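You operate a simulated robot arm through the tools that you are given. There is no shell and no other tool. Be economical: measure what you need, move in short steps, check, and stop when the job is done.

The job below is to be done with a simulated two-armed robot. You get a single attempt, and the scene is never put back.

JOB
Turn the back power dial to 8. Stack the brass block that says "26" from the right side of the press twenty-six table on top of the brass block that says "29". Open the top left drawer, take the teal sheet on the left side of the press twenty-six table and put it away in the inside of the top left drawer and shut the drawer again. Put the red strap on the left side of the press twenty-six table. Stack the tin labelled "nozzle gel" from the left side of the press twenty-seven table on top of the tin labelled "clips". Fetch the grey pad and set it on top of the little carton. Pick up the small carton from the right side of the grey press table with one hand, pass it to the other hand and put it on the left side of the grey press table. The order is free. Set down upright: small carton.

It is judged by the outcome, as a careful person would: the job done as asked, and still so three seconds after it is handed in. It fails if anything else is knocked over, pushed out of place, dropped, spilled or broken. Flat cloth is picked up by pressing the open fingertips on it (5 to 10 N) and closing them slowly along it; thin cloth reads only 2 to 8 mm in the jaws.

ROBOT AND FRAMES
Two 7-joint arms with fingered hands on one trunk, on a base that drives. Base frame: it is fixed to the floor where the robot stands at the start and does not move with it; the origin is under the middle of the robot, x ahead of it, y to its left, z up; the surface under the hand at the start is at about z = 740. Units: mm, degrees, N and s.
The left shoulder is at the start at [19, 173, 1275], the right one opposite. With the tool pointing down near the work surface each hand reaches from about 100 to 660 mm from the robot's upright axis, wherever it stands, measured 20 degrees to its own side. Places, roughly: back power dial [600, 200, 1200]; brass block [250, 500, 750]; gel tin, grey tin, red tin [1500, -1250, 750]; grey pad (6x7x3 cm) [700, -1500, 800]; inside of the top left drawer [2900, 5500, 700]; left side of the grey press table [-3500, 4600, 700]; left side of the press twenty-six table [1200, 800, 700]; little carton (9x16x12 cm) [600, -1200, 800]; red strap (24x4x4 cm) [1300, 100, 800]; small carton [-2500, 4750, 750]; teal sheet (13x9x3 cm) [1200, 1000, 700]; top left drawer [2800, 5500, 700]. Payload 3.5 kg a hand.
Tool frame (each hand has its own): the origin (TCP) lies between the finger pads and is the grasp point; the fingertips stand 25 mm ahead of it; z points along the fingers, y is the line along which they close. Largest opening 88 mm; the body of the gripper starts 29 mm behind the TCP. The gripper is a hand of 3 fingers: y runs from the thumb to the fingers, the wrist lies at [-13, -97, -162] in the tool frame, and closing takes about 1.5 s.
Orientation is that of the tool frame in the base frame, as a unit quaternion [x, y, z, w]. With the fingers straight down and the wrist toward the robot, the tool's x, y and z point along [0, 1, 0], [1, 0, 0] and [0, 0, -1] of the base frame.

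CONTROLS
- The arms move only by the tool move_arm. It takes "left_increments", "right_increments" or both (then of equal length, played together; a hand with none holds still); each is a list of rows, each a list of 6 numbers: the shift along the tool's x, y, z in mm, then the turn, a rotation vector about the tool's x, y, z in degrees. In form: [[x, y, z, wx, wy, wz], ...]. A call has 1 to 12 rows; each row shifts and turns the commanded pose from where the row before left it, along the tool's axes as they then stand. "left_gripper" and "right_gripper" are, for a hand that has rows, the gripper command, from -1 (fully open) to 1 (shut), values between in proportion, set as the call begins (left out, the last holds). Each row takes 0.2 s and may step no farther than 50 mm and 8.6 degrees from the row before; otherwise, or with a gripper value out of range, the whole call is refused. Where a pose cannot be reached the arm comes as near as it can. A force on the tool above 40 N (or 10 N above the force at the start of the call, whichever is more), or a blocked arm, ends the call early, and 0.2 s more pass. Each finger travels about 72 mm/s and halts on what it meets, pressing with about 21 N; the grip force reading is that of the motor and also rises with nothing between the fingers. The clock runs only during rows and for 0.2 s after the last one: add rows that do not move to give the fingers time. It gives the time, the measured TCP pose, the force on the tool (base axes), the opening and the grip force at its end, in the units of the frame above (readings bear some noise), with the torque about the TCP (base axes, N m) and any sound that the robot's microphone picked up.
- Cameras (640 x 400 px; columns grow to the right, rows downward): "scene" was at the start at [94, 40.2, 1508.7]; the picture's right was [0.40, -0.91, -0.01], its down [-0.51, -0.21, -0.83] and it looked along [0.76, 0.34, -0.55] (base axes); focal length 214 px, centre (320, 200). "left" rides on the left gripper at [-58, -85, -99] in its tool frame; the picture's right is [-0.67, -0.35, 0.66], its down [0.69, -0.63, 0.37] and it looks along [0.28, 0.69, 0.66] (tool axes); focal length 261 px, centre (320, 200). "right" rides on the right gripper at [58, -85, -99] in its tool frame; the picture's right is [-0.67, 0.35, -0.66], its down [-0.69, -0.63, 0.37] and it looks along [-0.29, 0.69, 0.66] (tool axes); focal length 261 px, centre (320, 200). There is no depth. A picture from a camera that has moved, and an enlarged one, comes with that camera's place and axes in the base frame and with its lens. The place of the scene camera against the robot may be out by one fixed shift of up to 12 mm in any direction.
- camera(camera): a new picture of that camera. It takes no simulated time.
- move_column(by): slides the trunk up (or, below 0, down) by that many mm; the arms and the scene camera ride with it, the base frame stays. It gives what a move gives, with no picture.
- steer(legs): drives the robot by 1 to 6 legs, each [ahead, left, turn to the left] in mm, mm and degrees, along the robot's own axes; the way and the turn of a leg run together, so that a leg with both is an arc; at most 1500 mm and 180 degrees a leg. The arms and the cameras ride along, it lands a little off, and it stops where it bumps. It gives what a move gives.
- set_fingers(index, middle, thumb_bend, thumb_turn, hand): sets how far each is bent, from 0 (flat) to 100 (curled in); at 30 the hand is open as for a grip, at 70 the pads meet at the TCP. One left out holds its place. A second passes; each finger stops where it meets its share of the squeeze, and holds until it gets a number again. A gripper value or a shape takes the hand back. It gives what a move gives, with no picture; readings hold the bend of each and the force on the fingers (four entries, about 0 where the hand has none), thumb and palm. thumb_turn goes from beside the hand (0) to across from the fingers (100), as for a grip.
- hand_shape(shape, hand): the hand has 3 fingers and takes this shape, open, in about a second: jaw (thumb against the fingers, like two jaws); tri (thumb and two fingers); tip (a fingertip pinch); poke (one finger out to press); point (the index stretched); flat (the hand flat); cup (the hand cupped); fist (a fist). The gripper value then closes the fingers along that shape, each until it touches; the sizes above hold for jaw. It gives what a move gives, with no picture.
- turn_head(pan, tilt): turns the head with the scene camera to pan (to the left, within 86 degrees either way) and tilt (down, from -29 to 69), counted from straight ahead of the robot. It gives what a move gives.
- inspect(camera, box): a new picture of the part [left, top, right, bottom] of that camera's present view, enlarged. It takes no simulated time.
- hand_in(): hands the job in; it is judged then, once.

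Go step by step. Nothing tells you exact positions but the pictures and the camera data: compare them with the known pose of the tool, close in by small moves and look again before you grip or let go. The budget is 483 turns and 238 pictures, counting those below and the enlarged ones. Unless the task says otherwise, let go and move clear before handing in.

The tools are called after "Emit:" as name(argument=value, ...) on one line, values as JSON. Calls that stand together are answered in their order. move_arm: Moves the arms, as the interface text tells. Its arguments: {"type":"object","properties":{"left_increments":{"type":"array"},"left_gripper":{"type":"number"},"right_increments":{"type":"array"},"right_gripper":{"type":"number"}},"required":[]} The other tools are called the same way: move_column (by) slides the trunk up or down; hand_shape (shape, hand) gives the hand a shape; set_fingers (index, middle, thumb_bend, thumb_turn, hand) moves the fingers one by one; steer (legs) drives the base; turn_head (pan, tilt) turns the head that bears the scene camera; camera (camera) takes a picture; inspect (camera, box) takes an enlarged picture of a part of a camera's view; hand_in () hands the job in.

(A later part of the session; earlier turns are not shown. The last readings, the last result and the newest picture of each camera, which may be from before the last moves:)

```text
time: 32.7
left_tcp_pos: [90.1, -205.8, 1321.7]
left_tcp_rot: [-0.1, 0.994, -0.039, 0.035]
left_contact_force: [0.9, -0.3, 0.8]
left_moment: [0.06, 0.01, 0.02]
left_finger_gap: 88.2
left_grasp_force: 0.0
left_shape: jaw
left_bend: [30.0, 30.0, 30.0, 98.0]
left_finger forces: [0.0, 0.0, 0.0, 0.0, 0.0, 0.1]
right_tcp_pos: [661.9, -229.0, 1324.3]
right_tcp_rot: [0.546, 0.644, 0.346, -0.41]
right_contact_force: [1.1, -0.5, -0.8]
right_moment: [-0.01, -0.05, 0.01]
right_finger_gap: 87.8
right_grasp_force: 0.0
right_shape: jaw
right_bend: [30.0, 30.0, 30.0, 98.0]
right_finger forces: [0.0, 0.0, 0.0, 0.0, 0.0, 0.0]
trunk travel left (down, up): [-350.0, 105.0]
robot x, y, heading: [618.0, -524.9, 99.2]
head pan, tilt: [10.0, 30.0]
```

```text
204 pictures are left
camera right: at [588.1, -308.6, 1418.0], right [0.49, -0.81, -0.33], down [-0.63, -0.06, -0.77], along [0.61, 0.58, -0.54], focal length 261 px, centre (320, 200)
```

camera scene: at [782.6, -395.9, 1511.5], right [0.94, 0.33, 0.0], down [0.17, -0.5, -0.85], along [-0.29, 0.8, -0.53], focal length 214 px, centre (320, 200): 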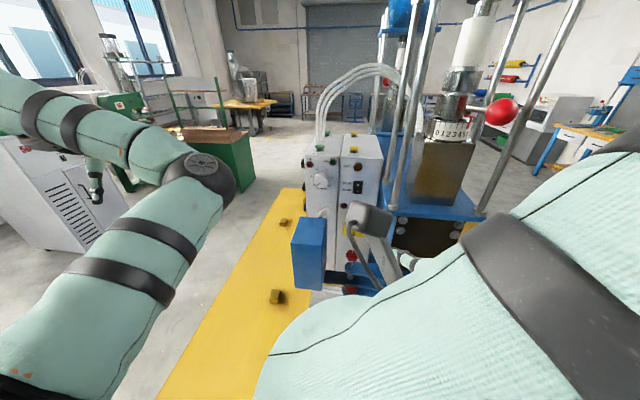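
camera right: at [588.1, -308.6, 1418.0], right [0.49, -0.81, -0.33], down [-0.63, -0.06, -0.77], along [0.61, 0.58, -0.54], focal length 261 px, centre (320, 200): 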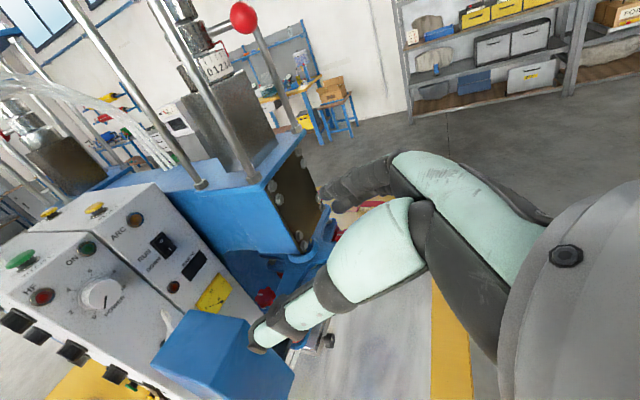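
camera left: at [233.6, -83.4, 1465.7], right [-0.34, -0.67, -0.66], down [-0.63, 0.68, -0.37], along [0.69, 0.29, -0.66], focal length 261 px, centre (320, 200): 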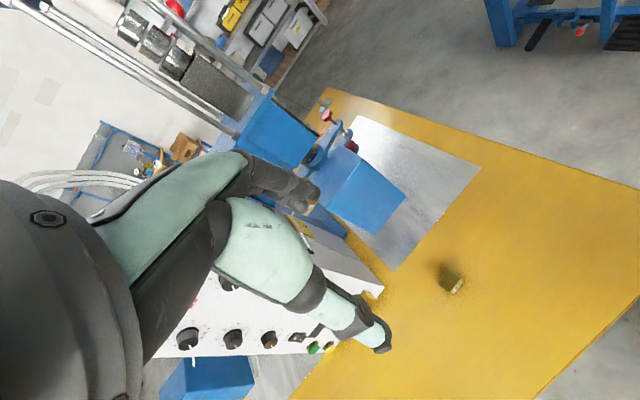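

Emit:
move_arm(right_increments=[[0, 0, 0, 0, 7.6, 0], [0, 0, 0, 0, 7.6, 0], [-6, -1.6, 40.5, 0, 0, 0], [-6, -1.6, 40.5, 0, 0, 0], [-6, -1.6, 40.5, 0, 0, 0], [-6, -1.6, 40.5, 0, 0, 0], [-6, -1.6, 40.5, 0, 0, 0], [-6, -1.6, 40.5, 0, 0, 0], [-6, -1.6, 40.5, 0, 0, 0]])

Emit:
camera(camera="right")

Emit:
inspect(camera="scene", box=[300, 100, 500, 300])

```text
time: 34.7
left_tcp_pos: [87.1, -203.2, 1319.8]
left_tcp_rot: [-0.1, 0.994, -0.039, 0.037]
left_contact_force: [-0.5, 0.5, 0.1]
left_moment: [0.02, 0.02, -0.01]
left_finger_gap: 87.6
left_grasp_force: 0.1
left_shape: jaw
left_bend: [30.0, 30.0, 30.0, 98.0]
left_finger forces: [0.0, 0.1, 0.1, 0.0, 0.0, 0.1]
right_tcp_pos: [604.6, 42.2, 1241.1]
right_tcp_rot: [0.504, 0.573, 0.412, -0.498]
right_contact_force: [-0.6, -0.1, -0.1]
right_moment: [0.04, 0.0, -0.01]
right_finger_gap: 87.8
right_grasp_force: 0.1
right_shape: jaw
right_bend: [30.0, 30.0, 30.0, 98.0]
right_finger forces: [0.0, 0.1, 0.0, 0.0, 0.1, 0.0]
trunk travel left (down, up): [-350.0, 105.0]
robot x, y, heading: [610.2, -524.6, 99.3]
head pan, tilt: [10.0, 30.0]
```

```text
203 pictures are left
camera right: at [535.3, -58.5, 1316.9], right [0.44, -0.7, -0.56], down [-0.68, 0.15, -0.72], along [0.58, 0.7, -0.41], focal length 261 px, centre (320, 200)
```

right: 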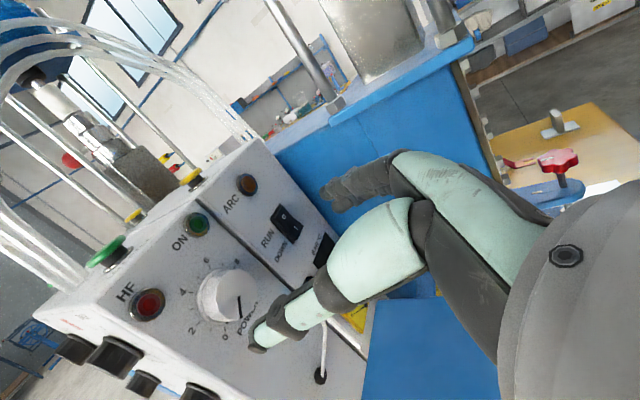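

```text
2.00 times, centred on (400, 200) of scene
camera zoom: at [588.0, -425.9, 1511.3], right [0.94, 0.33, -0.01], down [0.17, -0.5, -0.85], along [-0.28, 0.8, -0.53], focal length 429 px, centre (160, 200)
```

zoom: 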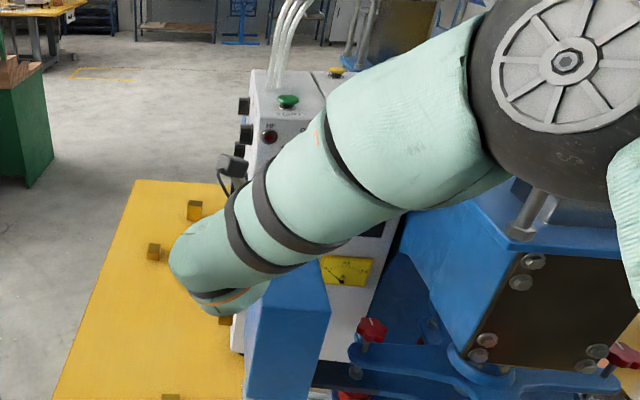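

Emit:
move_arm(right_increments=[[-6.6, -0.4, 25, 0, 0, 0], [-6.6, -0.3, 25, 0, 0, 0], [0, 0, 25, 0, 0, 0]])

Emit:
camera(camera="right")

```text
time: 35.5
left_tcp_pos: [84.9, -204.5, 1320.6]
left_tcp_rot: [-0.1, 0.993, -0.039, 0.037]
left_contact_force: [-0.2, -0.2, -0.5]
left_moment: [0.01, 0.0, 0.0]
left_finger_gap: 87.9
left_grasp_force: 0.1
left_shape: jaw
left_bend: [30.0, 30.0, 30.0, 98.0]
left_finger forces: [0.0, 0.1, 0.0, 0.1, 0.1, 0.1]
right_tcp_pos: [588.0, 108.5, 1205.9]
right_tcp_rot: [0.495, 0.586, 0.416, -0.489]
right_contact_force: [-0.2, 0.3, 0.8]
right_moment: [0.02, 0.02, 0.0]
right_finger_gap: 87.7
right_grasp_force: 0.0
right_shape: jaw
right_bend: [30.0, 30.0, 30.0, 98.0]
right_finger forces: [0.1, 0.0, 0.0, 0.1, 0.1, 0.0]
trunk travel left (down, up): [-350.0, 105.0]
robot x, y, heading: [614.6, -523.6, 99.7]
head pan, tilt: [10.0, 30.0]
```

```text
201 pictures are left
camera right: at [518.8, 7.4, 1279.4], right [0.47, -0.69, -0.54], down [-0.66, 0.13, -0.74], along [0.59, 0.71, -0.39], focal length 261 px, centre (320, 200)
```

right: 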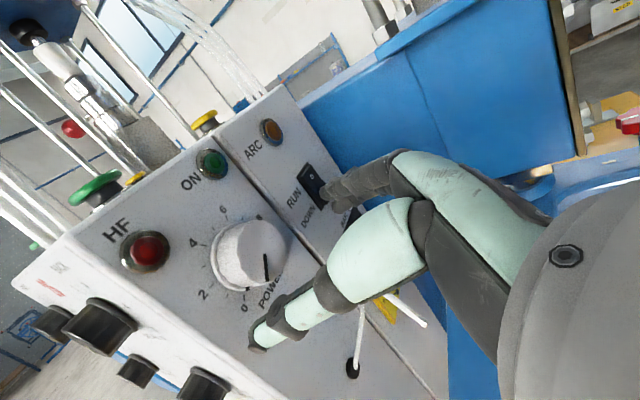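

Emit:
move_arm(right_increments=[[5, 0, 15, 0, 0, 0], [5, 0, 15, 0, 0, 0], [0, 0, 0, 0, 0, 0]], right_gripper=-0.4)

Emit:
camera(camera="right")

```text
time: 36.3
left_tcp_pos: [86.0, -205.5, 1320.3]
left_tcp_rot: [-0.099, 0.994, -0.039, 0.038]
left_contact_force: [-0.1, 0.7, 0.7]
left_moment: [0.0, -0.01, 0.03]
left_finger_gap: 87.6
left_grasp_force: 0.0
left_shape: jaw
left_bend: [30.0, 30.0, 30.0, 98.0]
left_finger forces: [0.0, 0.1, 0.1, 0.0, 0.1, 0.0]
right_tcp_pos: [585.6, 135.8, 1210.5]
right_tcp_rot: [0.495, 0.584, 0.416, -0.49]
right_contact_force: [0.1, 0.0, -0.1]
right_moment: [-0.01, -0.03, -0.01]
right_finger_gap: 62.0
right_grasp_force: 0.1
right_shape: jaw
right_bend: [27.0, 37.0, 58.0, 99.0]
right_finger forces: [0.0, 0.0, 0.0, 0.1, 0.1, 0.0]
trunk travel left (down, up): [-350.0, 105.0]
robot x, y, heading: [615.2, -522.4, 99.2]
head pan, tilt: [10.0, 30.0]
```

```text
200 pictures are left
camera right: at [514.6, 36.2, 1285.1], right [0.47, -0.69, -0.55], down [-0.66, 0.14, -0.74], along [0.59, 0.71, -0.4], focal length 261 px, centre (320, 200)
```

right: 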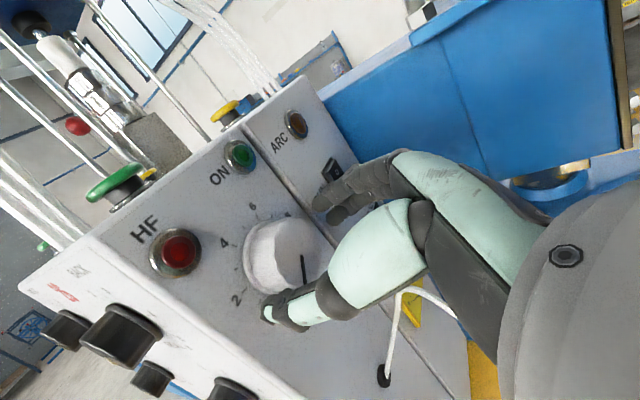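

Emit:
move_arm(right_increments=[[0, 0, 9, 0, 0, 0], [0, 0, 9, 0, 0, 0]])

Emit:
inspect(camera="right", box=[200, 150, 440, 350])

```text
time: 36.9
left_tcp_pos: [87.4, -204.9, 1320.2]
left_tcp_rot: [-0.1, 0.994, -0.039, 0.037]
left_contact_force: [0.7, -0.1, -0.7]
left_moment: [-0.01, -0.01, 0.01]
left_finger_gap: 87.8
left_grasp_force: 0.2
left_shape: jaw
left_bend: [30.0, 30.0, 30.0, 98.0]
left_finger forces: [0.0, 0.0, 0.1, 0.1, 0.0, 0.0]
right_tcp_pos: [581.9, 156.8, 1208.0]
right_tcp_rot: [0.496, 0.585, 0.416, -0.49]
right_contact_force: [-0.2, 0.3, -0.7]
right_moment: [0.01, 0.0, -0.01]
right_finger_gap: 62.1
right_grasp_force: 0.1
right_shape: jaw
right_bend: [27.0, 37.0, 58.0, 99.0]
right_finger forces: [0.0, 0.0, 0.0, 0.0, 0.1, 0.0]
trunk travel left (down, up): [-350.0, 105.0]
robot x, y, heading: [617.3, -522.1, 99.5]
head pan, tilt: [10.0, 30.0]
```

```text
2.00 times, centred on (320, 250) of right
camera zoom: at [511.8, 54.1, 1282.7], right [0.47, -0.7, -0.55], down [-0.66, 0.14, -0.74], along [0.59, 0.71, -0.4], focal length 521 px, centre (320, 100)
```

zoom: 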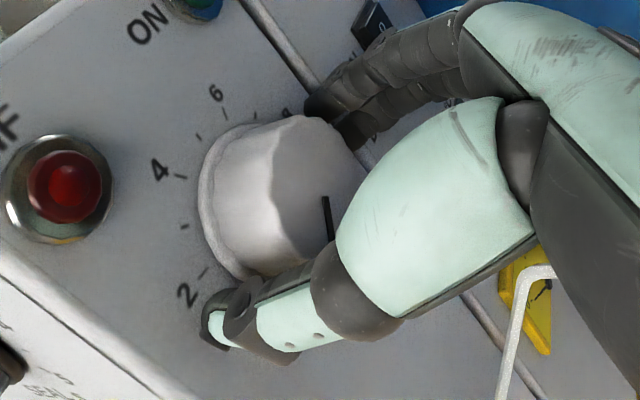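

Emit:
move_arm(right_increments=[[0, 0, 4, 0, 0, 0], [0, 0, 0, 0, 0, 0], [0, 0, 0, 0, 0, 0], [0, 0, 0, 0, 0, 0]], right_gripper=0.4)

Emit:
inspect(camera="right", box=[200, 150, 440, 350])

```text
time: 37.9
left_tcp_pos: [86.6, -207.6, 1321.3]
left_tcp_rot: [-0.1, 0.993, -0.039, 0.038]
left_contact_force: [0.1, 0.2, 0.4]
left_moment: [0.0, -0.01, 0.04]
left_finger_gap: 87.9
left_grasp_force: 0.1
left_shape: jaw
left_bend: [30.0, 30.0, 30.0, 98.0]
left_finger forces: [0.0, 0.0, 0.0, 0.0, 0.1, 0.0]
right_tcp_pos: [579.9, 156.4, 1208.6]
right_tcp_rot: [0.495, 0.584, 0.416, -0.491]
right_contact_force: [0.6, -5.3, -0.3]
right_moment: [-0.02, 0.06, 0.24]
right_finger_gap: 35.8
right_grasp_force: 21.6
right_shape: jaw
right_bend: [74.0, 52.0, 72.0, 100.0]
right_finger forces: [11.9, 6.4, 0.1, 0.0, 22.8, 0.1]
trunk travel left (down, up): [-350.0, 105.0]
robot x, y, heading: [616.3, -525.5, 99.7]
head pan, tilt: [10.0, 30.0]
```

```text
2.00 times, centred on (320, 250) of right
camera zoom: at [511.2, 56.5, 1282.8], right [0.47, -0.69, -0.55], down [-0.66, 0.14, -0.74], along [0.59, 0.71, -0.4], focal length 521 px, centre (320, 100)
```

zoom: 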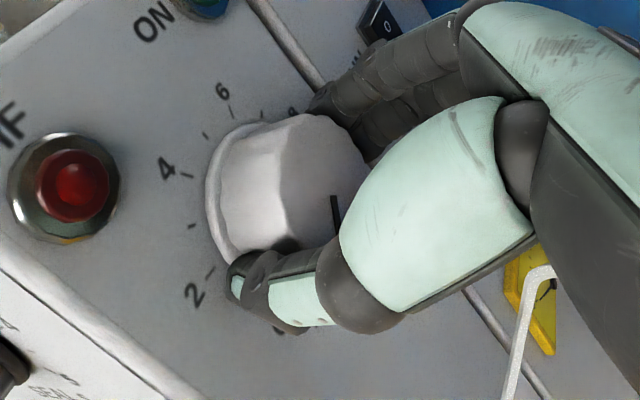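

Emit:
move_arm(right_increments=[[0, 0, 0, 1.3, 0, 7.5], [0, 0, 0, 1.3, 0, 7.5], [0, 0, 0, 1.3, 0, 7.5], [0, 0, 0, 1.3, 0, 7.5]])

Emit:
inspect(camera="right", box=[200, 150, 440, 350])

```text
time: 38.9
left_tcp_pos: [85.7, -205.9, 1320.9]
left_tcp_rot: [-0.099, 0.994, -0.039, 0.037]
left_contact_force: [0.3, 0.4, 0.2]
left_moment: [-0.02, -0.02, 0.0]
left_finger_gap: 87.9
left_grasp_force: 0.1
left_shape: jaw
left_bend: [30.0, 30.0, 30.0, 98.0]
left_finger forces: [0.0, 0.0, 0.0, 0.0, 0.0, 0.1]
right_tcp_pos: [581.4, 156.9, 1207.0]
right_tcp_rot: [0.608, 0.453, 0.247, -0.603]
right_contact_force: [0.7, -4.6, 1.1]
right_moment: [0.02, -0.01, 0.02]
right_finger_gap: 35.7
right_grasp_force: 21.3
right_shape: jaw
right_bend: [74.0, 52.0, 72.0, 100.0]
right_finger forces: [12.7, 6.3, 0.0, 0.0, 21.4, 0.0]
trunk travel left (down, up): [-350.0, 105.0]
robot x, y, heading: [611.6, -522.9, 99.2]
head pan, tilt: [10.0, 30.0]
```

```text
2.00 times, centred on (320, 250) of right
camera zoom: at [560.2, 64.8, 1314.9], right [0.14, -0.75, -0.65], down [-0.94, 0.09, -0.32], along [0.29, 0.66, -0.69], focal length 521 px, centre (320, 100)
```

zoom: 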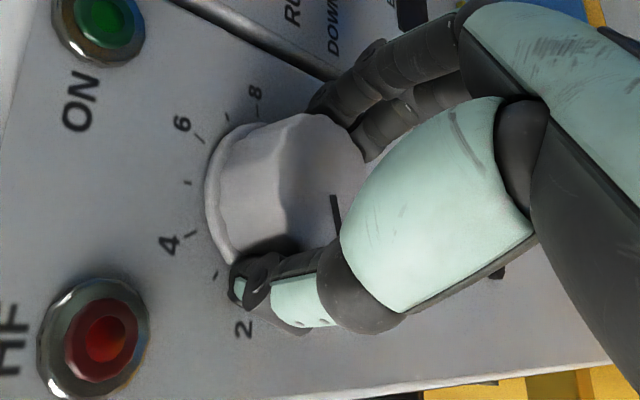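

Emit:
move_arm(right_increments=[[0, 0, 0, 1.3, 0, 7.5], [0, 0, 0, 1.3, 0, 7.5], [0, 0, 0, 1.3, 0, 7.5], [0, 0, 0, 1.3, 0, 7.5], [0, 0, 0, 1.3, 0, 7.5], [0, 0, 0, 1.3, 0, 7.5]])

Emit:
inspect(camera="right", box=[200, 150, 440, 350])

Emit:
camera(camera="scene")

```text
time: 40.3
left_tcp_pos: [86.4, -206.0, 1321.1]
left_tcp_rot: [-0.1, 0.994, -0.038, 0.037]
left_contact_force: [-0.3, -0.1, -0.2]
left_moment: [-0.01, -0.02, -0.03]
left_finger_gap: 87.6
left_grasp_force: 0.0
left_shape: jaw
left_bend: [30.0, 30.0, 30.0, 98.0]
left_finger forces: [0.0, 0.0, 0.0, 0.0, 0.0, 0.2]
right_tcp_pos: [581.9, 158.6, 1207.9]
right_tcp_rot: [0.693, 0.202, -0.033, -0.691]
right_contact_force: [-1.8, -4.4, -3.2]
right_moment: [-0.27, -0.09, 0.02]
right_finger_gap: 35.9
right_grasp_force: 21.1
right_shape: jaw
right_bend: [74.0, 52.0, 72.0, 100.0]
right_finger forces: [17.2, 8.6, 0.0, 0.0, 19.6, 0.1]
trunk travel left (down, up): [-350.0, 105.0]
robot x, y, heading: [612.7, -525.2, 99.4]
head pan, tilt: [10.0, 30.0]
```

```text
2.00 times, centred on (320, 250) of right
camera zoom: at [646.5, 79.2, 1307.6], right [-0.32, -0.82, -0.47], down [-0.89, 0.1, 0.44], along [-0.31, 0.56, -0.77], focal length 521 px, centre (320, 100)
```

zoom: 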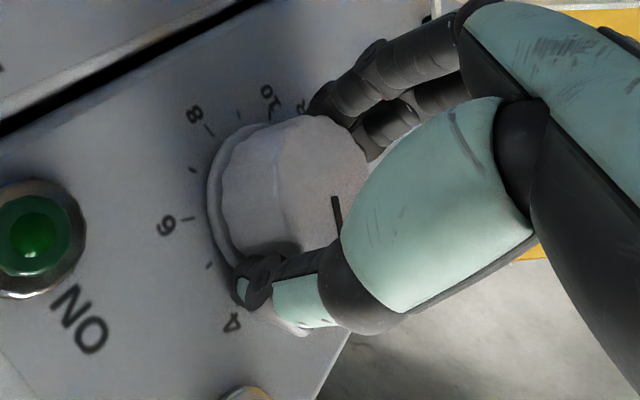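

```text
195 pictures are left
camera scene: at [588.1, -428.3, 1511.5], right [0.94, 0.33, -0.01], down [0.17, -0.5, -0.85], along [-0.28, 0.8, -0.53], focal length 214 px, centre (320, 200)
```

scene: 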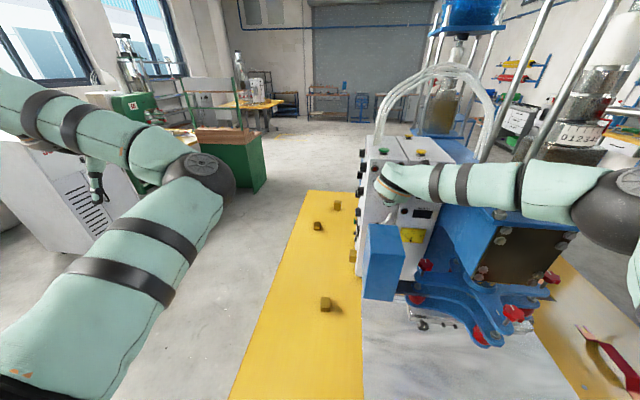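

Emit:
move_arm(right_increments=[[0, 0, 0, 1.3, 0, 7.5], [0, 0, 0, 1.3, 0, 7.5], [0, 0, 0, 1.3, 0, 7.5], [0, 0, 0, 1.3, 0, 7.5], [0, 0, 0, 1.3, 0, 7.5], [0, 0, 0, 1.3, 0, 7.5], [0, 0, 0, 1.3, 0, 7.5], [0, 0, 0, 1.3, 0, 7.5]])

Emit:
inspect(camera="right", box=[200, 150, 440, 350])

Emit:
camera(camera="scene")

```text
time: 42.1
left_tcp_pos: [79.3, -211.6, 1320.5]
left_tcp_rot: [-0.099, 0.994, -0.036, 0.039]
left_contact_force: [-0.3, 0.5, 0.2]
left_moment: [0.03, 0.02, 0.01]
left_finger_gap: 87.9
left_grasp_force: 0.0
left_shape: jaw
left_bend: [30.0, 30.0, 30.0, 98.0]
left_finger forces: [0.0, 0.0, 0.0, 0.0, 0.0, 0.0]
right_tcp_pos: [575.6, 152.7, 1212.3]
right_tcp_rot: [-0.637, 0.173, 0.389, 0.642]
right_contact_force: [3.5, 17.2, 1.3]
right_moment: [-0.1, -0.09, 0.02]
right_finger_gap: 32.2
right_grasp_force: 21.1
right_shape: jaw
right_bend: [74.0, 56.0, 71.0, 98.0]
right_finger forces: [10.9, 3.9, 0.0, 0.0, 20.2, 0.0]
trunk travel left (down, up): [-350.0, 105.0]
robot x, y, heading: [613.8, -522.1, 99.2]
head pan, tilt: [10.0, 30.0]
```

```text
2.00 times, centred on (320, 250) of right
camera zoom: at [700.8, 82.9, 1215.9], right [-0.5, -0.85, 0.16], down [-0.08, 0.23, 0.97], along [-0.86, 0.47, -0.18], focal length 521 px, centre (320, 100)
```

zoom: 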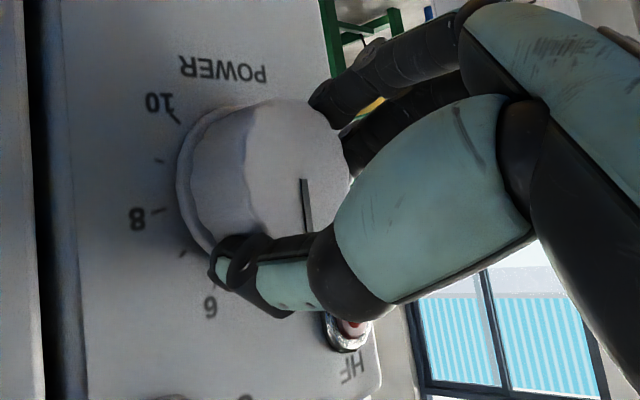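

```text
193 pictures are left
camera scene: at [581.6, -435.4, 1511.9], right [0.94, 0.33, 0.0], down [0.17, -0.49, -0.85], along [-0.28, 0.8, -0.52], focal length 214 px, centre (320, 200)
```

scene: 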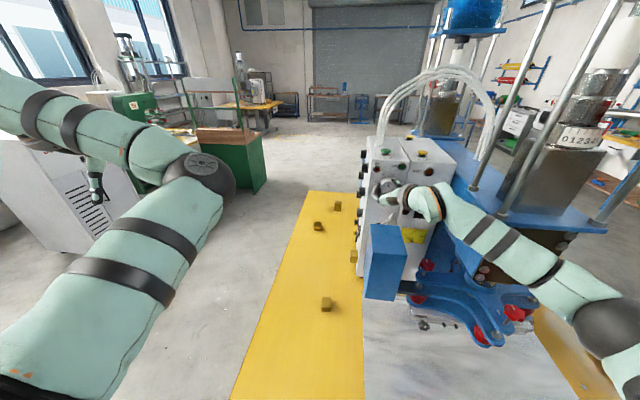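

Emit:
move_arm(right_increments=[[0, 0, 0, 0, 0, 0], [0, 0, 0, 0, 0, 0], [0, 0, 0, 0, 0, 0]], right_gripper=-0.5)

Emit:
move_arm(right_increments=[[0, 0, -25, 0, 0, 0], [0, 0, -25, 0, 0, 0], [0, 0, 0, 0, 0, 0]])

Emit:
camera(camera="right")

```text
time: 42.9
left_tcp_pos: [81.4, -212.2, 1320.3]
left_tcp_rot: [-0.099, 0.994, -0.036, 0.039]
left_contact_force: [-0.1, 0.3, 0.0]
left_moment: [0.0, 0.03, 0.05]
left_finger_gap: 87.8
left_grasp_force: 0.0
left_shape: jaw
left_bend: [30.0, 30.0, 30.0, 98.0]
left_finger forces: [0.0, 0.0, 0.0, 0.0, 0.0, 0.0]
right_tcp_pos: [577.1, 152.1, 1210.6]
right_tcp_rot: [-0.639, 0.172, 0.389, 0.641]
right_contact_force: [0.3, -0.2, 0.3]
right_moment: [-0.01, 0.01, 0.01]
right_finger_gap: 65.8
right_grasp_force: 0.1
right_shape: jaw
right_bend: [27.0, 36.0, 54.0, 99.0]
right_finger forces: [0.0, 0.0, 0.0, 0.1, 0.0, 0.1]
trunk travel left (down, up): [-350.0, 105.0]
robot x, y, heading: [614.7, -523.6, 99.4]
head pan, tilt: [10.0, 30.0]
```

```text
time: 43.7
left_tcp_pos: [85.8, -205.1, 1320.8]
left_tcp_rot: [-0.101, 0.993, -0.039, 0.037]
left_contact_force: [0.1, -0.8, 0.2]
left_moment: [0.01, 0.0, 0.01]
left_finger_gap: 87.9
left_grasp_force: 0.1
left_shape: jaw
left_bend: [30.0, 30.0, 30.0, 98.0]
left_finger forces: [0.0, 0.0, 0.1, 0.1, 0.1, 0.0]
right_tcp_pos: [596.7, 111.5, 1200.9]
right_tcp_rot: [-0.639, 0.174, 0.389, 0.64]
right_contact_force: [0.4, -0.2, 0.2]
right_moment: [0.03, 0.0, -0.03]
right_finger_gap: 65.4
right_grasp_force: 0.0
right_shape: jaw
right_bend: [27.0, 36.0, 54.0, 99.0]
right_finger forces: [0.0, 0.0, 0.0, 0.1, 0.0, 0.0]
trunk travel left (down, up): [-350.0, 105.0]
robot x, y, heading: [615.2, -522.2, 99.3]
head pan, tilt: [10.0, 30.0]
```

```text
192 pictures are left
camera right: at [721.9, 41.9, 1204.6], right [-0.5, -0.85, 0.17], down [-0.08, 0.24, 0.97], along [-0.86, 0.47, -0.19], focal length 261 px, centre (320, 200)
```

right: 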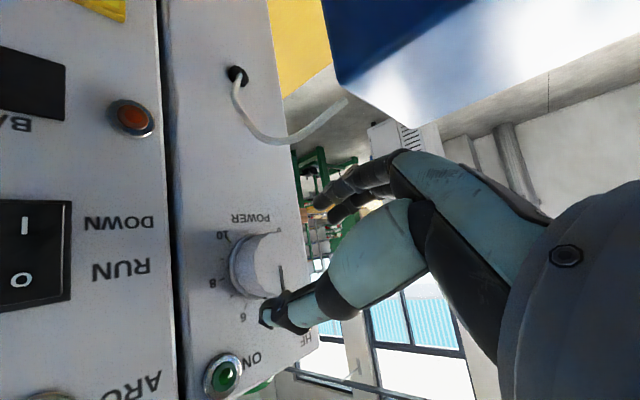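

Emit:
move_arm(right_increments=[[0, 0, -40, 0, 0, 0], [0, -40, 0, 0, 0, 0], [0, -40, 0, 0, 0, 0], [0, 0, 0, 0, 0, 0]])

Emit:
inspect(camera="scene", box=[365, 145, 425, 205])

```text
time: 44.5
left_tcp_pos: [86.7, -203.6, 1319.5]
left_tcp_rot: [-0.1, 0.994, -0.041, 0.036]
left_contact_force: [0.3, 0.1, 0.6]
left_moment: [-0.02, -0.01, -0.01]
left_finger_gap: 88.0
left_grasp_force: 0.0
left_shape: jaw
left_bend: [30.0, 30.0, 30.0, 98.0]
left_finger forces: [0.0, 0.0, 0.0, 0.0, 0.0, 0.1]
right_tcp_pos: [647.5, 79.3, 1229.3]
right_tcp_rot: [0.647, -0.178, -0.389, -0.632]
right_contact_force: [0.5, 0.6, 0.2]
right_moment: [0.0, 0.02, -0.02]
right_finger_gap: 66.1
right_grasp_force: 0.1
right_shape: jaw
right_bend: [27.0, 35.0, 54.0, 99.0]
right_finger forces: [0.0, 0.0, 0.0, 0.1, 0.0, 0.0]
trunk travel left (down, up): [-350.0, 105.0]
robot x, y, heading: [610.5, -520.4, 99.3]
head pan, tilt: [10.0, 30.0]
stopped in row 3 (right hand): the force on the tool passed its limit at 88 N (the readings are from after the stop); the commanded pose is now the measured one
```

```text
6.67 times, centred on (395, 175) of scene
camera zoom: at [587.3, -425.5, 1511.4], right [0.94, 0.33, -0.01], down [0.17, -0.5, -0.85], along [-0.28, 0.8, -0.53], focal length 1430 px, centre (-180, 367)
```

zoom: 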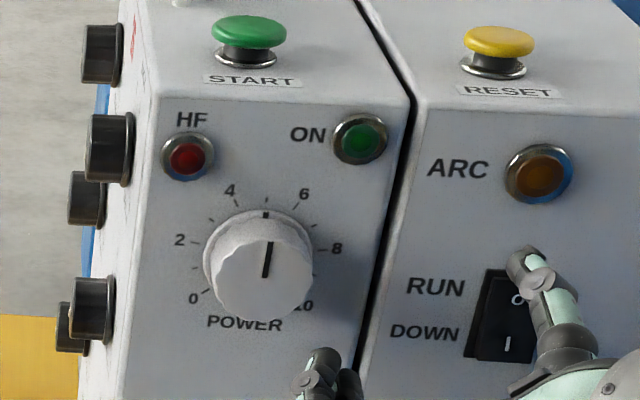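

Emit:
move_arm(right_increments=[[0, 20, -30, 0, 0, 0], [0, 20, -40, 0, 0, 0], [0, 0, -40, 0, 0, 0], [0, 0, -40, 0, 0, 0]])

Emit:
camera(camera="scene")

```text
time: 45.5
left_tcp_pos: [86.1, -208.4, 1322.0]
left_tcp_rot: [-0.1, 0.994, -0.039, 0.037]
left_contact_force: [0.9, -0.5, -0.5]
left_moment: [0.03, 0.01, 0.04]
left_finger_gap: 87.8
left_grasp_force: 0.1
left_shape: jaw
left_bend: [30.0, 30.0, 30.0, 98.0]
left_finger forces: [0.0, 0.0, 0.0, 0.0, 0.0, 0.0]
right_tcp_pos: [689.2, -44.3, 1184.2]
right_tcp_rot: [0.645, -0.177, -0.391, -0.632]
right_contact_force: [-0.8, 0.2, 0.1]
right_moment: [0.0, -0.01, 0.02]
right_finger_gap: 66.0
right_grasp_force: 0.1
right_shape: jaw
right_bend: [27.0, 35.0, 54.0, 99.0]
right_finger forces: [0.1, 0.0, 0.0, 0.0, 0.0, 0.0]
right hand out of reach, approached as far as the arm can: row 3, 4
trunk travel left (down, up): [-350.0, 105.0]
robot x, y, heading: [614.0, -523.6, 99.3]
head pan, tilt: [10.0, 30.0]
```

```text
190 pictures are left
camera scene: at [589.0, -428.8, 1511.6], right [0.94, 0.33, -0.01], down [0.17, -0.5, -0.85], along [-0.29, 0.8, -0.53], focal length 214 px, centre (320, 200)
```

scene: 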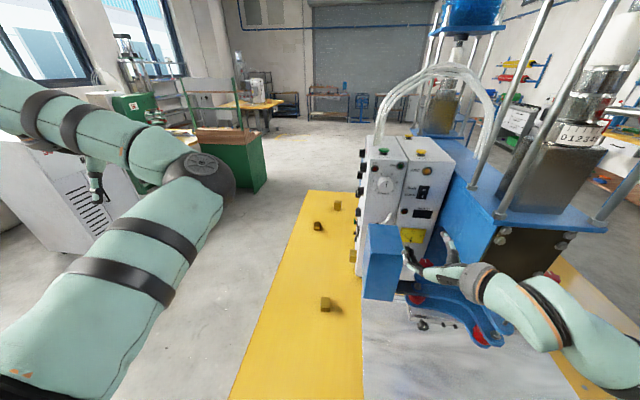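

Emit:
move_arm(right_increments=[[-22, -20, 3, 0, 0, 0], [-22, -20, 3, 0, 0, 0], [0, 0, 0, -1.35, 0, -7.75], [0, 0, 0, -1.35, 0, -7.75], [0, 0, 0, -1.35, 0, -7.75], [0, 0, 0, -1.35, 0, -7.75], [0, 0, 0, -1.35, 0, -7.75], [0, 0, 0, -1.35, 0, -7.75], [0, 0, 0, -1.35, 0, -7.75], [0, 0, 0, -1.35, 0, -7.75], [0, 0, 0, -1.35, 0, -7.75], [0, 0, 0, -1.35, 0, -7.75]])

Emit:
move_arm(right_increments=[[0, 0, 0, -1.35, 0, -7.75], [0, 0, 0, -1.35, 0, -7.75], [0, 0, 0, -1.35, 0, -7.75], [0, 0, 0, -1.35, 0, -7.75]])

Emit:
camera(camera="right")

```text
time: 48.1
left_tcp_pos: [84.7, -205.8, 1320.5]
left_tcp_rot: [-0.099, 0.994, -0.039, 0.036]
left_contact_force: [-0.2, -0.5, 0.0]
left_moment: [0.01, -0.01, 0.01]
left_finger_gap: 87.9
left_grasp_force: 0.0
left_shape: jaw
left_bend: [30.0, 30.0, 30.0, 98.0]
left_finger forces: [0.1, 0.0, 0.0, 0.0, 0.0, 0.0]
right_tcp_pos: [684.0, -45.2, 1243.0]
right_tcp_rot: [0.679, 0.309, 0.075, -0.662]
right_contact_force: [0.7, -0.2, -0.7]
right_moment: [-0.01, 0.01, -0.02]
right_finger_gap: 65.8
right_grasp_force: 0.1
right_shape: jaw
right_bend: [27.0, 35.0, 54.0, 99.0]
right_finger forces: [0.1, 0.0, 0.1, 0.0, 0.0, 0.0]
trunk travel left (down, up): [-350.0, 105.0]
robot x, y, heading: [612.6, -525.5, 99.4]
head pan, tilt: [10.0, 30.0]
```

```text
time: 49.1
left_tcp_pos: [84.6, -206.2, 1319.8]
left_tcp_rot: [-0.1, 0.994, -0.038, 0.037]
left_contact_force: [-0.1, -0.2, 0.0]
left_moment: [-0.06, -0.02, 0.03]
left_finger_gap: 88.1
left_grasp_force: 0.0
left_shape: jaw
left_bend: [30.0, 30.0, 30.0, 98.0]
left_finger forces: [0.1, 0.0, 0.0, 0.0, 0.0, 0.1]
right_tcp_pos: [684.1, -45.7, 1242.6]
right_tcp_rot: [0.601, 0.476, 0.263, -0.585]
right_contact_force: [-0.4, -0.7, -0.2]
right_moment: [0.05, 0.01, -0.02]
right_finger_gap: 65.9
right_grasp_force: 0.0
right_shape: jaw
right_bend: [27.0, 35.0, 54.0, 99.0]
right_finger forces: [0.0, 0.0, 0.1, 0.0, 0.0, 0.0]
trunk travel left (down, up): [-350.0, 105.0]
robot x, y, heading: [614.1, -523.0, 99.3]
head pan, tilt: [10.0, 30.0]
```

```text
189 pictures are left
camera right: at [656.3, -137.6, 1348.8], right [0.19, -0.75, -0.63], down [-0.92, 0.08, -0.38], along [0.34, 0.65, -0.68], focal length 261 px, centre (320, 200)
```

right: 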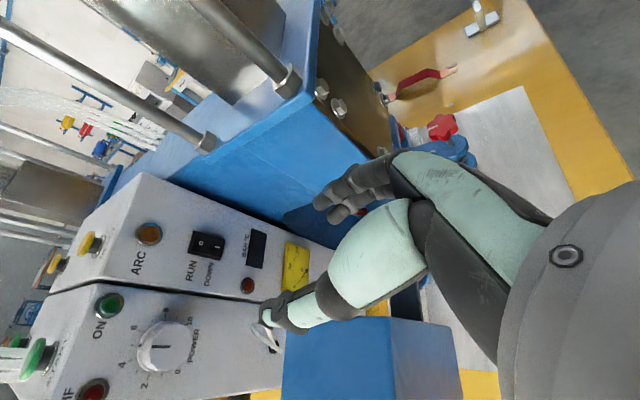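

Emit:
move_arm(right_increments=[[-8, -16, 10, 0, 0, 0], [-8, -16, 10, 0, 0, 0], [-8, -15, 10, 0, 0, 0], [-7, 0, 35, 0, 0, 0], [0, 0, 35, 0, 0, 0], [0, 0, 35, 0, 0, 0], [0, 0, 30, 0, 0, 0]])

Emit:
camera(camera="right")

```text
time: 50.7
left_tcp_pos: [84.9, -204.7, 1319.9]
left_tcp_rot: [-0.1, 0.994, -0.039, 0.037]
left_contact_force: [-0.5, -0.4, 0.6]
left_moment: [-0.02, 0.0, 0.02]
left_finger_gap: 87.9
left_grasp_force: 0.0
left_shape: jaw
left_bend: [30.0, 30.0, 30.0, 98.0]
left_finger forces: [0.0, 0.1, 0.0, 0.0, 0.0, 0.1]
right_tcp_pos: [588.0, 98.5, 1208.5]
right_tcp_rot: [0.602, 0.475, 0.261, -0.586]
right_contact_force: [0.0, 0.6, 0.2]
right_moment: [-0.02, 0.01, 0.02]
right_finger_gap: 66.0
right_grasp_force: 0.0
right_shape: jaw
right_bend: [27.0, 35.0, 54.0, 99.0]
right_finger forces: [0.0, 0.0, 0.1, 0.0, 0.1, 0.0]
trunk travel left (down, up): [-350.0, 105.0]
robot x, y, heading: [611.1, -528.7, 99.5]
head pan, tilt: [10.0, 30.0]
```

```text
188 pictures are left
camera right: at [560.9, 6.8, 1314.9], right [0.19, -0.76, -0.63], down [-0.92, 0.08, -0.37], along [0.33, 0.65, -0.68], focal length 261 px, centre (320, 200)
```

right: 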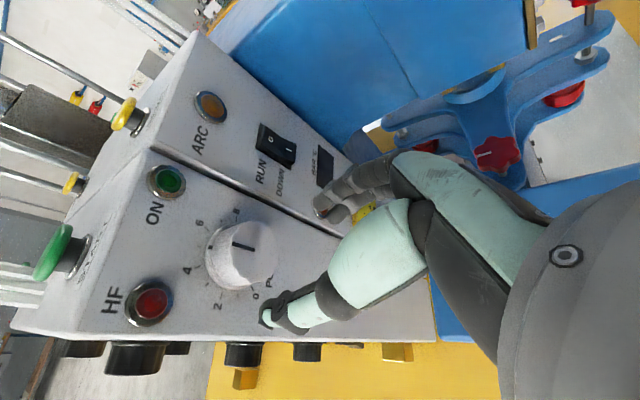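

Emit:
move_arm(right_increments=[[3.7, 0, 18.5, 0, 0, 0], [3.7, 0, 18.5, 0, 0, 0], [3.7, 0, 18.5, 0, 0, 0]])

Emit:
inspect(camera="right", box=[200, 150, 440, 350])

```text
time: 51.5
left_tcp_pos: [86.3, -205.8, 1319.9]
left_tcp_rot: [-0.1, 0.994, -0.039, 0.037]
left_contact_force: [-0.8, -0.9, -0.7]
left_moment: [0.01, 0.02, 0.01]
left_finger_gap: 87.8
left_grasp_force: 0.2
left_shape: jaw
left_bend: [30.0, 30.0, 30.0, 98.0]
left_finger forces: [0.0, 0.0, 0.0, 0.0, 0.0, 0.0]
right_tcp_pos: [581.0, 153.5, 1209.1]
right_tcp_rot: [0.602, 0.476, 0.261, -0.586]
right_contact_force: [0.0, 0.0, -0.7]
right_moment: [0.01, -0.01, 0.01]
right_finger_gap: 65.8
right_grasp_force: 0.0
right_shape: jaw
right_bend: [27.0, 35.0, 54.0, 99.0]
right_finger forces: [0.0, 0.1, 0.0, 0.0, 0.0, 0.0]
trunk travel left (down, up): [-350.0, 105.0]
robot x, y, heading: [611.6, -521.9, 99.4]
head pan, tilt: [10.0, 30.0]
```

```text
2.00 times, centred on (320, 250) of right
camera zoom: at [552.8, 62.6, 1315.6], right [0.19, -0.76, -0.63], down [-0.92, 0.08, -0.37], along [0.33, 0.65, -0.68], focal length 521 px, centre (320, 100)
```

zoom: 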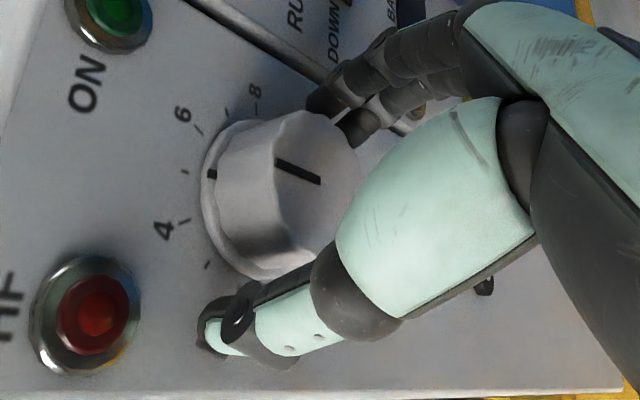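

Emit:
move_arm(right_increments=[[0.5, 0, 3, 0, 0, 0], [0, 0, 0, 0, 0, 0], [0, 0, 0, 0, 0, 0], [0, 0, 0, 0, 0, 0], [0, 0, 0, 1.5, 0, 7.95], [0, 0, 0, 1.5, 0, 7.95], [0, 0, 0, 1.5, 0, 7.95], [0, 0, 0, 1.5, 0, 7.95], [0, 0, 0, 1.5, 0, 7.95], [0, 0, 0, 1.5, 0, 7.95]], right_gripper=0.4)

Emit:
inspect(camera="right", box=[200, 150, 440, 350])

```text
time: 53.7
left_tcp_pos: [85.2, -205.6, 1320.5]
left_tcp_rot: [-0.1, 0.994, -0.038, 0.037]
left_contact_force: [0.5, -0.4, 0.4]
left_moment: [-0.01, 0.05, -0.04]
left_finger_gap: 87.7
left_grasp_force: 0.0
left_shape: jaw
left_bend: [30.0, 30.0, 30.0, 98.0]
left_finger forces: [0.0, 0.1, 0.0, 0.0, 0.0, 0.0]
right_tcp_pos: [581.2, 156.3, 1206.7]
right_tcp_rot: [0.696, 0.208, -0.034, -0.686]
right_contact_force: [-3.1, 1.4, 2.2]
right_moment: [-0.03, -0.03, 0.04]
right_finger_gap: 35.0
right_grasp_force: 21.3
right_shape: jaw
right_bend: [74.0, 51.0, 72.0, 100.0]
right_finger forces: [12.2, 6.4, 0.0, 0.0, 21.9, 0.1]
trunk travel left (down, up): [-350.0, 105.0]
robot x, y, heading: [616.2, -527.1, 99.7]
head pan, tilt: [10.0, 30.0]
```

```text
2.00 times, centred on (320, 250) of right
camera zoom: at [645.8, 79.0, 1309.1], right [-0.3, -0.83, -0.46], down [-0.9, 0.09, 0.43], along [-0.31, 0.55, -0.78], focal length 521 px, centre (320, 100)
```

zoom: 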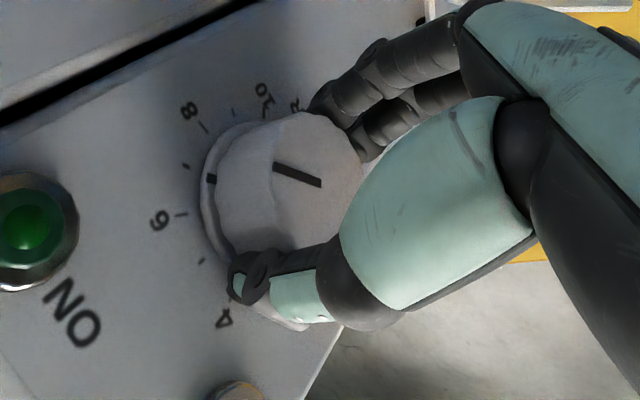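

Emit:
move_arm(right_increments=[[0, 0, 0, 1.5, 0, 7.95], [0, 0, 0, 1.5, 0, 7.95], [0, 0, 0, 1.5, 0, 7.95], [0, 0, 0, 1.5, 0, 7.95]])

Emit:
inspect(camera="right", box=[200, 150, 440, 350])

```text
time: 54.7
left_tcp_pos: [85.7, -204.5, 1319.9]
left_tcp_rot: [-0.099, 0.994, -0.039, 0.037]
left_contact_force: [0.3, 0.5, -1.0]
left_moment: [-0.02, -0.01, -0.03]
left_finger_gap: 88.1
left_grasp_force: 0.1
left_shape: jaw
left_bend: [30.0, 30.0, 30.0, 98.0]
left_finger forces: [0.0, 0.1, 0.0, 0.0, 0.1, 0.0]
right_tcp_pos: [580.0, 156.9, 1207.4]
right_tcp_rot: [0.69, 0.008, -0.232, -0.685]
right_contact_force: [-1.7, 2.4, 3.1]
right_moment: [-0.08, 0.02, 0.08]
right_finger_gap: 34.9
right_grasp_force: 21.1
right_shape: jaw
right_bend: [74.0, 52.0, 72.0, 100.0]
right_finger forces: [12.3, 6.7, 0.0, 0.0, 21.3, 0.1]
trunk travel left (down, up): [-350.0, 105.0]
robot x, y, heading: [615.7, -521.8, 99.8]
head pan, tilt: [10.0, 30.0]
```

```text
2.00 times, centred on (320, 250) of right
camera zoom: at [690.7, 85.7, 1265.2], right [-0.49, -0.86, -0.15], down [-0.54, 0.16, 0.83], along [-0.69, 0.49, -0.54], focal length 521 px, centre (320, 100)
```

zoom: 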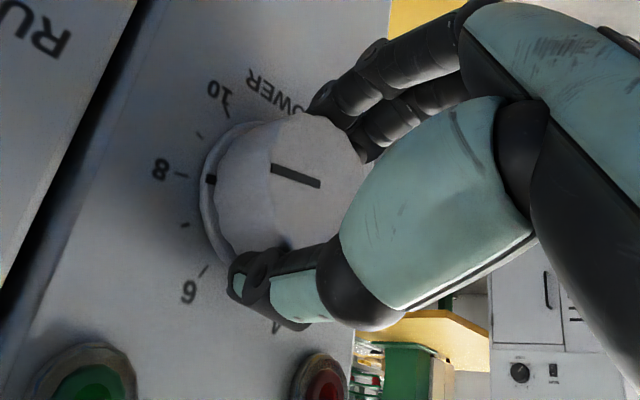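

Emit:
move_arm(right_increments=[[0, 0, 0, 0, 0, 0], [0, 0, 0, 0, 0, 0], [0, 0, 0, 0, 0, 0], [-4, 0, -20, 0, 0, 0], [-4, 0, -20, 0, 0, 0], [-7, 0, -35, 0, 0, 0], [-7, 0, -35, 0, 0, 0]], right_gripper=-0.5)

Emit:
inspect(camera="scene", box=[365, 145, 425, 205])

```text
time: 56.3
left_tcp_pos: [86.7, -205.7, 1320.9]
left_tcp_rot: [-0.099, 0.994, -0.039, 0.038]
left_contact_force: [0.3, 0.2, 0.3]
left_moment: [0.01, 0.01, 0.01]
left_finger_gap: 87.7
left_grasp_force: 0.0
left_shape: jaw
left_bend: [30.0, 30.0, 30.0, 98.0]
left_finger forces: [0.1, 0.1, 0.0, 0.1, 0.0, 0.0]
right_tcp_pos: [597.8, 44.7, 1209.1]
right_tcp_rot: [0.69, 0.009, -0.231, -0.686]
right_contact_force: [0.0, -0.2, 0.0]
right_moment: [0.0, -0.01, -0.03]
right_finger_gap: 65.9
right_grasp_force: 0.1
right_shape: jaw
right_bend: [27.0, 36.0, 54.0, 99.0]
right_finger forces: [0.1, 0.1, 0.1, 0.0, 0.0, 0.1]
trunk travel left (down, up): [-350.0, 105.0]
robot x, y, heading: [613.6, -529.1, 99.6]
head pan, tilt: [10.0, 30.0]
```

```text
6.67 times, centred on (395, 175) of scene
camera zoom: at [588.6, -428.7, 1511.6], right [0.94, 0.33, -0.01], down [0.17, -0.5, -0.85], along [-0.29, 0.8, -0.53], focal length 1430 px, centre (-180, 367)
```

zoom: 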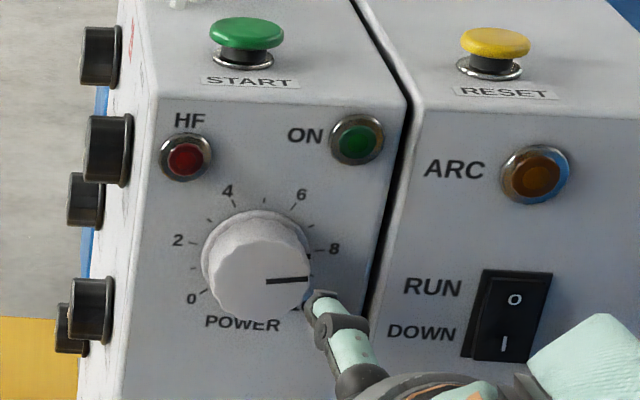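

Emit:
inspect(camera="scene", box=[380, 160, 404, 184])

```text
16.00 times, centred on (392, 172) of scene
camera zoom: at [588.6, -428.7, 1511.6], right [0.94, 0.33, -0.01], down [0.17, -0.5, -0.85], along [-0.29, 0.8, -0.53], focal length 3432 px, centre (-832, 648)
```

zoom: 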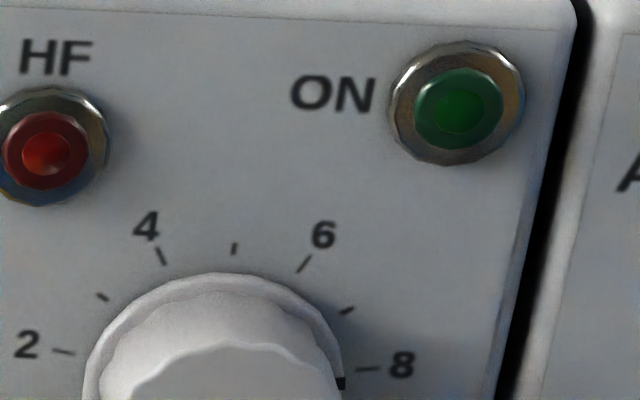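

Emit:
inspect(camera="scene", box=[381, 164, 403, 186])

```text
16.00 times, centred on (392, 175) of scene
camera zoom: at [588.6, -428.7, 1511.6], right [0.94, 0.33, -0.01], down [0.17, -0.5, -0.85], along [-0.29, 0.8, -0.53], focal length 3432 px, centre (-832, 600)
```

zoom: 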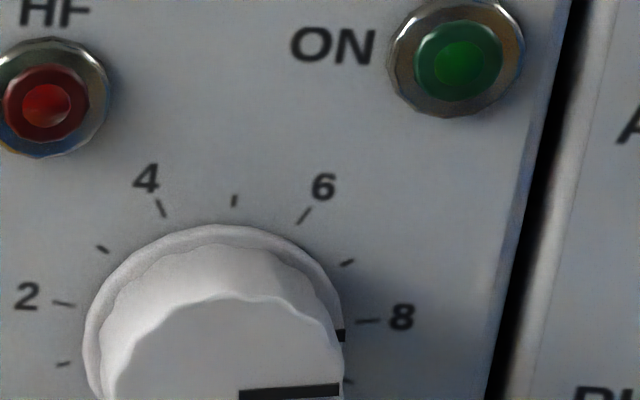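

Emit:
steer(legs=[[-120, 0, 0]])

Emit:
move_arm(right_increments=[[-10, 0, -10, -1.5, 0, -7.95], [-10, 0, -10, -1.5, 0, -7.95], [-10, 0, -10, -1.5, 0, -7.95], [0, 0, -10, -1.5, 0, -7.95], [0, 0, -10, -1.5, 0, -7.95], [0, 0, -10, -1.5, 0, -7.95], [0, 0, -10, -1.5, 0, -7.95], [0, 0, 0, -1.5, 0, -7.95], [0, 0, 0, -1.5, 0, -7.95], [0, 0, 0, -1.5, 0, -7.95], [0, 0, 0, -1.5, 0, -7.95], [0, 0, 0, -1.5, 0, -7.95]])

Emit:
move_arm(right_increments=[[0, 0, 0, -1.5, 0, -7.95], [0, 0, 0, 0, -8, 0], [0, 0, 0, 0, -8, 0], [0, 0, 0, 0, -8, 0], [0, 0, 0, 0, -8, 0], [0, 0, 0, 0, -8, 0], [0, 0, 0, 0, -8, 0], [0, 0, 0, 0, -8, 0], [0, 0, 0, 0, -8, 0], [0, 0, 0, 0, -8, 0], [0, 0, 0, 0, -8, 0]])

Emit:
move_arm(right_increments=[[0, 0, 0, 0, 0, -8.2], [0, 0, 0, 0, 0, -8.2], [0, 0, 0, 0, 0, -8.2], [0, 0, 0, 0, 0, -8.2], [0, 0, 0, 0, 0, -8.2], [0, 0, 0, 0, 0, -8.2], [0, 0, 0, 0, 0, -8.2], [0, 0, 0, 0, 0, -8.2], [0, 0, 0, 0, 0, -8.2], [0, 0, 0, 0, 0, -8.2], [0, 0, 0, 0, 0, -8]], right_gripper=-1)

Emit:
camera(camera="scene")

```text
time: 57.5
left_tcp_pos: [105.2, -325.6, 1320.5]
left_tcp_rot: [-0.101, 0.993, -0.04, 0.037]
left_contact_force: [0.3, -0.1, 0.3]
left_moment: [-0.01, 0.01, 0.01]
left_finger_gap: 87.6
left_grasp_force: 0.1
left_shape: jaw
left_bend: [30.0, 30.0, 30.0, 98.0]
left_finger forces: [0.1, 0.0, 0.0, 0.1, 0.0, 0.1]
right_tcp_pos: [616.8, -72.7, 1207.6]
right_tcp_rot: [0.691, 0.009, -0.231, -0.685]
right_contact_force: [-0.1, -0.7, 0.3]
right_moment: [-0.02, 0.0, -0.02]
right_finger_gap: 65.8
right_grasp_force: 0.0
right_shape: jaw
right_bend: [27.0, 36.0, 54.0, 99.0]
right_finger forces: [0.0, 0.0, 0.1, 0.0, 0.0, 0.0]
trunk travel left (down, up): [-350.0, 105.0]
robot x, y, heading: [633.7, -646.2, 99.3]
head pan, tilt: [10.0, 30.0]
```

```text
time: 60.1
left_tcp_pos: [104.6, -329.0, 1320.3]
left_tcp_rot: [-0.101, 0.993, -0.039, 0.038]
left_contact_force: [0.1, 0.6, 0.0]
left_moment: [0.01, -0.01, -0.02]
left_finger_gap: 87.8
left_grasp_force: 0.0
left_shape: jaw
left_bend: [30.0, 30.0, 30.0, 98.0]
left_finger forces: [0.1, 0.0, 0.0, 0.0, 0.0, 0.0]
right_tcp_pos: [611.4, -151.4, 1216.4]
right_tcp_rot: [0.545, 0.547, 0.353, -0.528]
right_contact_force: [-0.1, 0.3, 0.6]
right_moment: [-0.03, 0.01, -0.03]
right_finger_gap: 65.6
right_grasp_force: 0.0
right_shape: jaw
right_bend: [27.0, 36.0, 54.0, 99.0]
right_finger forces: [0.0, 0.0, 0.0, 0.0, 0.1, 0.1]
trunk travel left (down, up): [-350.0, 105.0]
robot x, y, heading: [633.8, -644.8, 99.3]
head pan, tilt: [10.0, 30.0]
```

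```text
time: 62.5
left_tcp_pos: [104.8, -328.0, 1320.9]
left_tcp_rot: [-0.1, 0.993, -0.039, 0.037]
left_contact_force: [-0.4, -0.1, -0.6]
left_moment: [0.02, 0.02, 0.03]
left_finger_gap: 87.6
left_grasp_force: 0.1
left_shape: jaw
left_bend: [30.0, 30.0, 30.0, 98.0]
left_finger forces: [0.1, 0.1, 0.0, 0.0, 0.1, 0.0]
right_tcp_pos: [613.0, -151.4, 1216.8]
right_tcp_rot: [0.647, 0.762, -0.027, -0.007]
right_contact_force: [0.2, 0.4, -0.4]
right_moment: [0.01, -0.01, 0.02]
right_finger_gap: 65.7
right_grasp_force: 0.0
right_shape: jaw
right_bend: [27.0, 36.0, 54.0, 99.0]
right_finger forces: [0.0, 0.1, 0.0, 0.0, 0.1, 0.1]
trunk travel left (down, up): [-350.0, 105.0]
robot x, y, heading: [635.5, -643.7, 99.6]
head pan, tilt: [10.0, 30.0]
```

```text
time: 64.9
left_tcp_pos: [106.7, -327.1, 1320.2]
left_tcp_rot: [-0.1, 0.993, -0.04, 0.037]
left_contact_force: [1.0, 0.1, -0.4]
left_moment: [0.02, 0.01, 0.0]
left_finger_gap: 87.8
left_grasp_force: 0.0
left_shape: jaw
left_bend: [30.0, 30.0, 30.0, 98.0]
left_finger forces: [0.0, 0.1, 0.1, 0.1, 0.0, 0.1]
right_tcp_pos: [614.0, -151.3, 1216.6]
right_tcp_rot: [-0.083, 0.996, -0.013, -0.024]
right_contact_force: [-0.6, -0.4, 0.4]
right_moment: [-0.02, 0.01, 0.01]
right_finger_gap: 87.8
right_grasp_force: 0.0
right_shape: jaw
right_bend: [30.0, 30.0, 30.0, 98.0]
right_finger forces: [0.1, 0.1, 0.0, 0.0, 0.0, 0.0]
trunk travel left (down, up): [-350.0, 105.0]
robot x, y, heading: [634.1, -648.9, 99.4]
head pan, tilt: [10.0, 30.0]
```

```text
181 pictures are left
camera scene: at [608.7, -548.6, 1511.5], right [0.94, 0.33, -0.01], down [0.17, -0.5, -0.85], along [-0.29, 0.8, -0.53], focal length 214 px, centre (320, 200)
```

scene: 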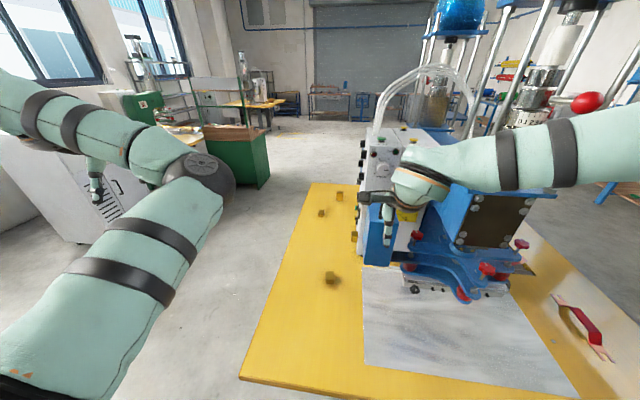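

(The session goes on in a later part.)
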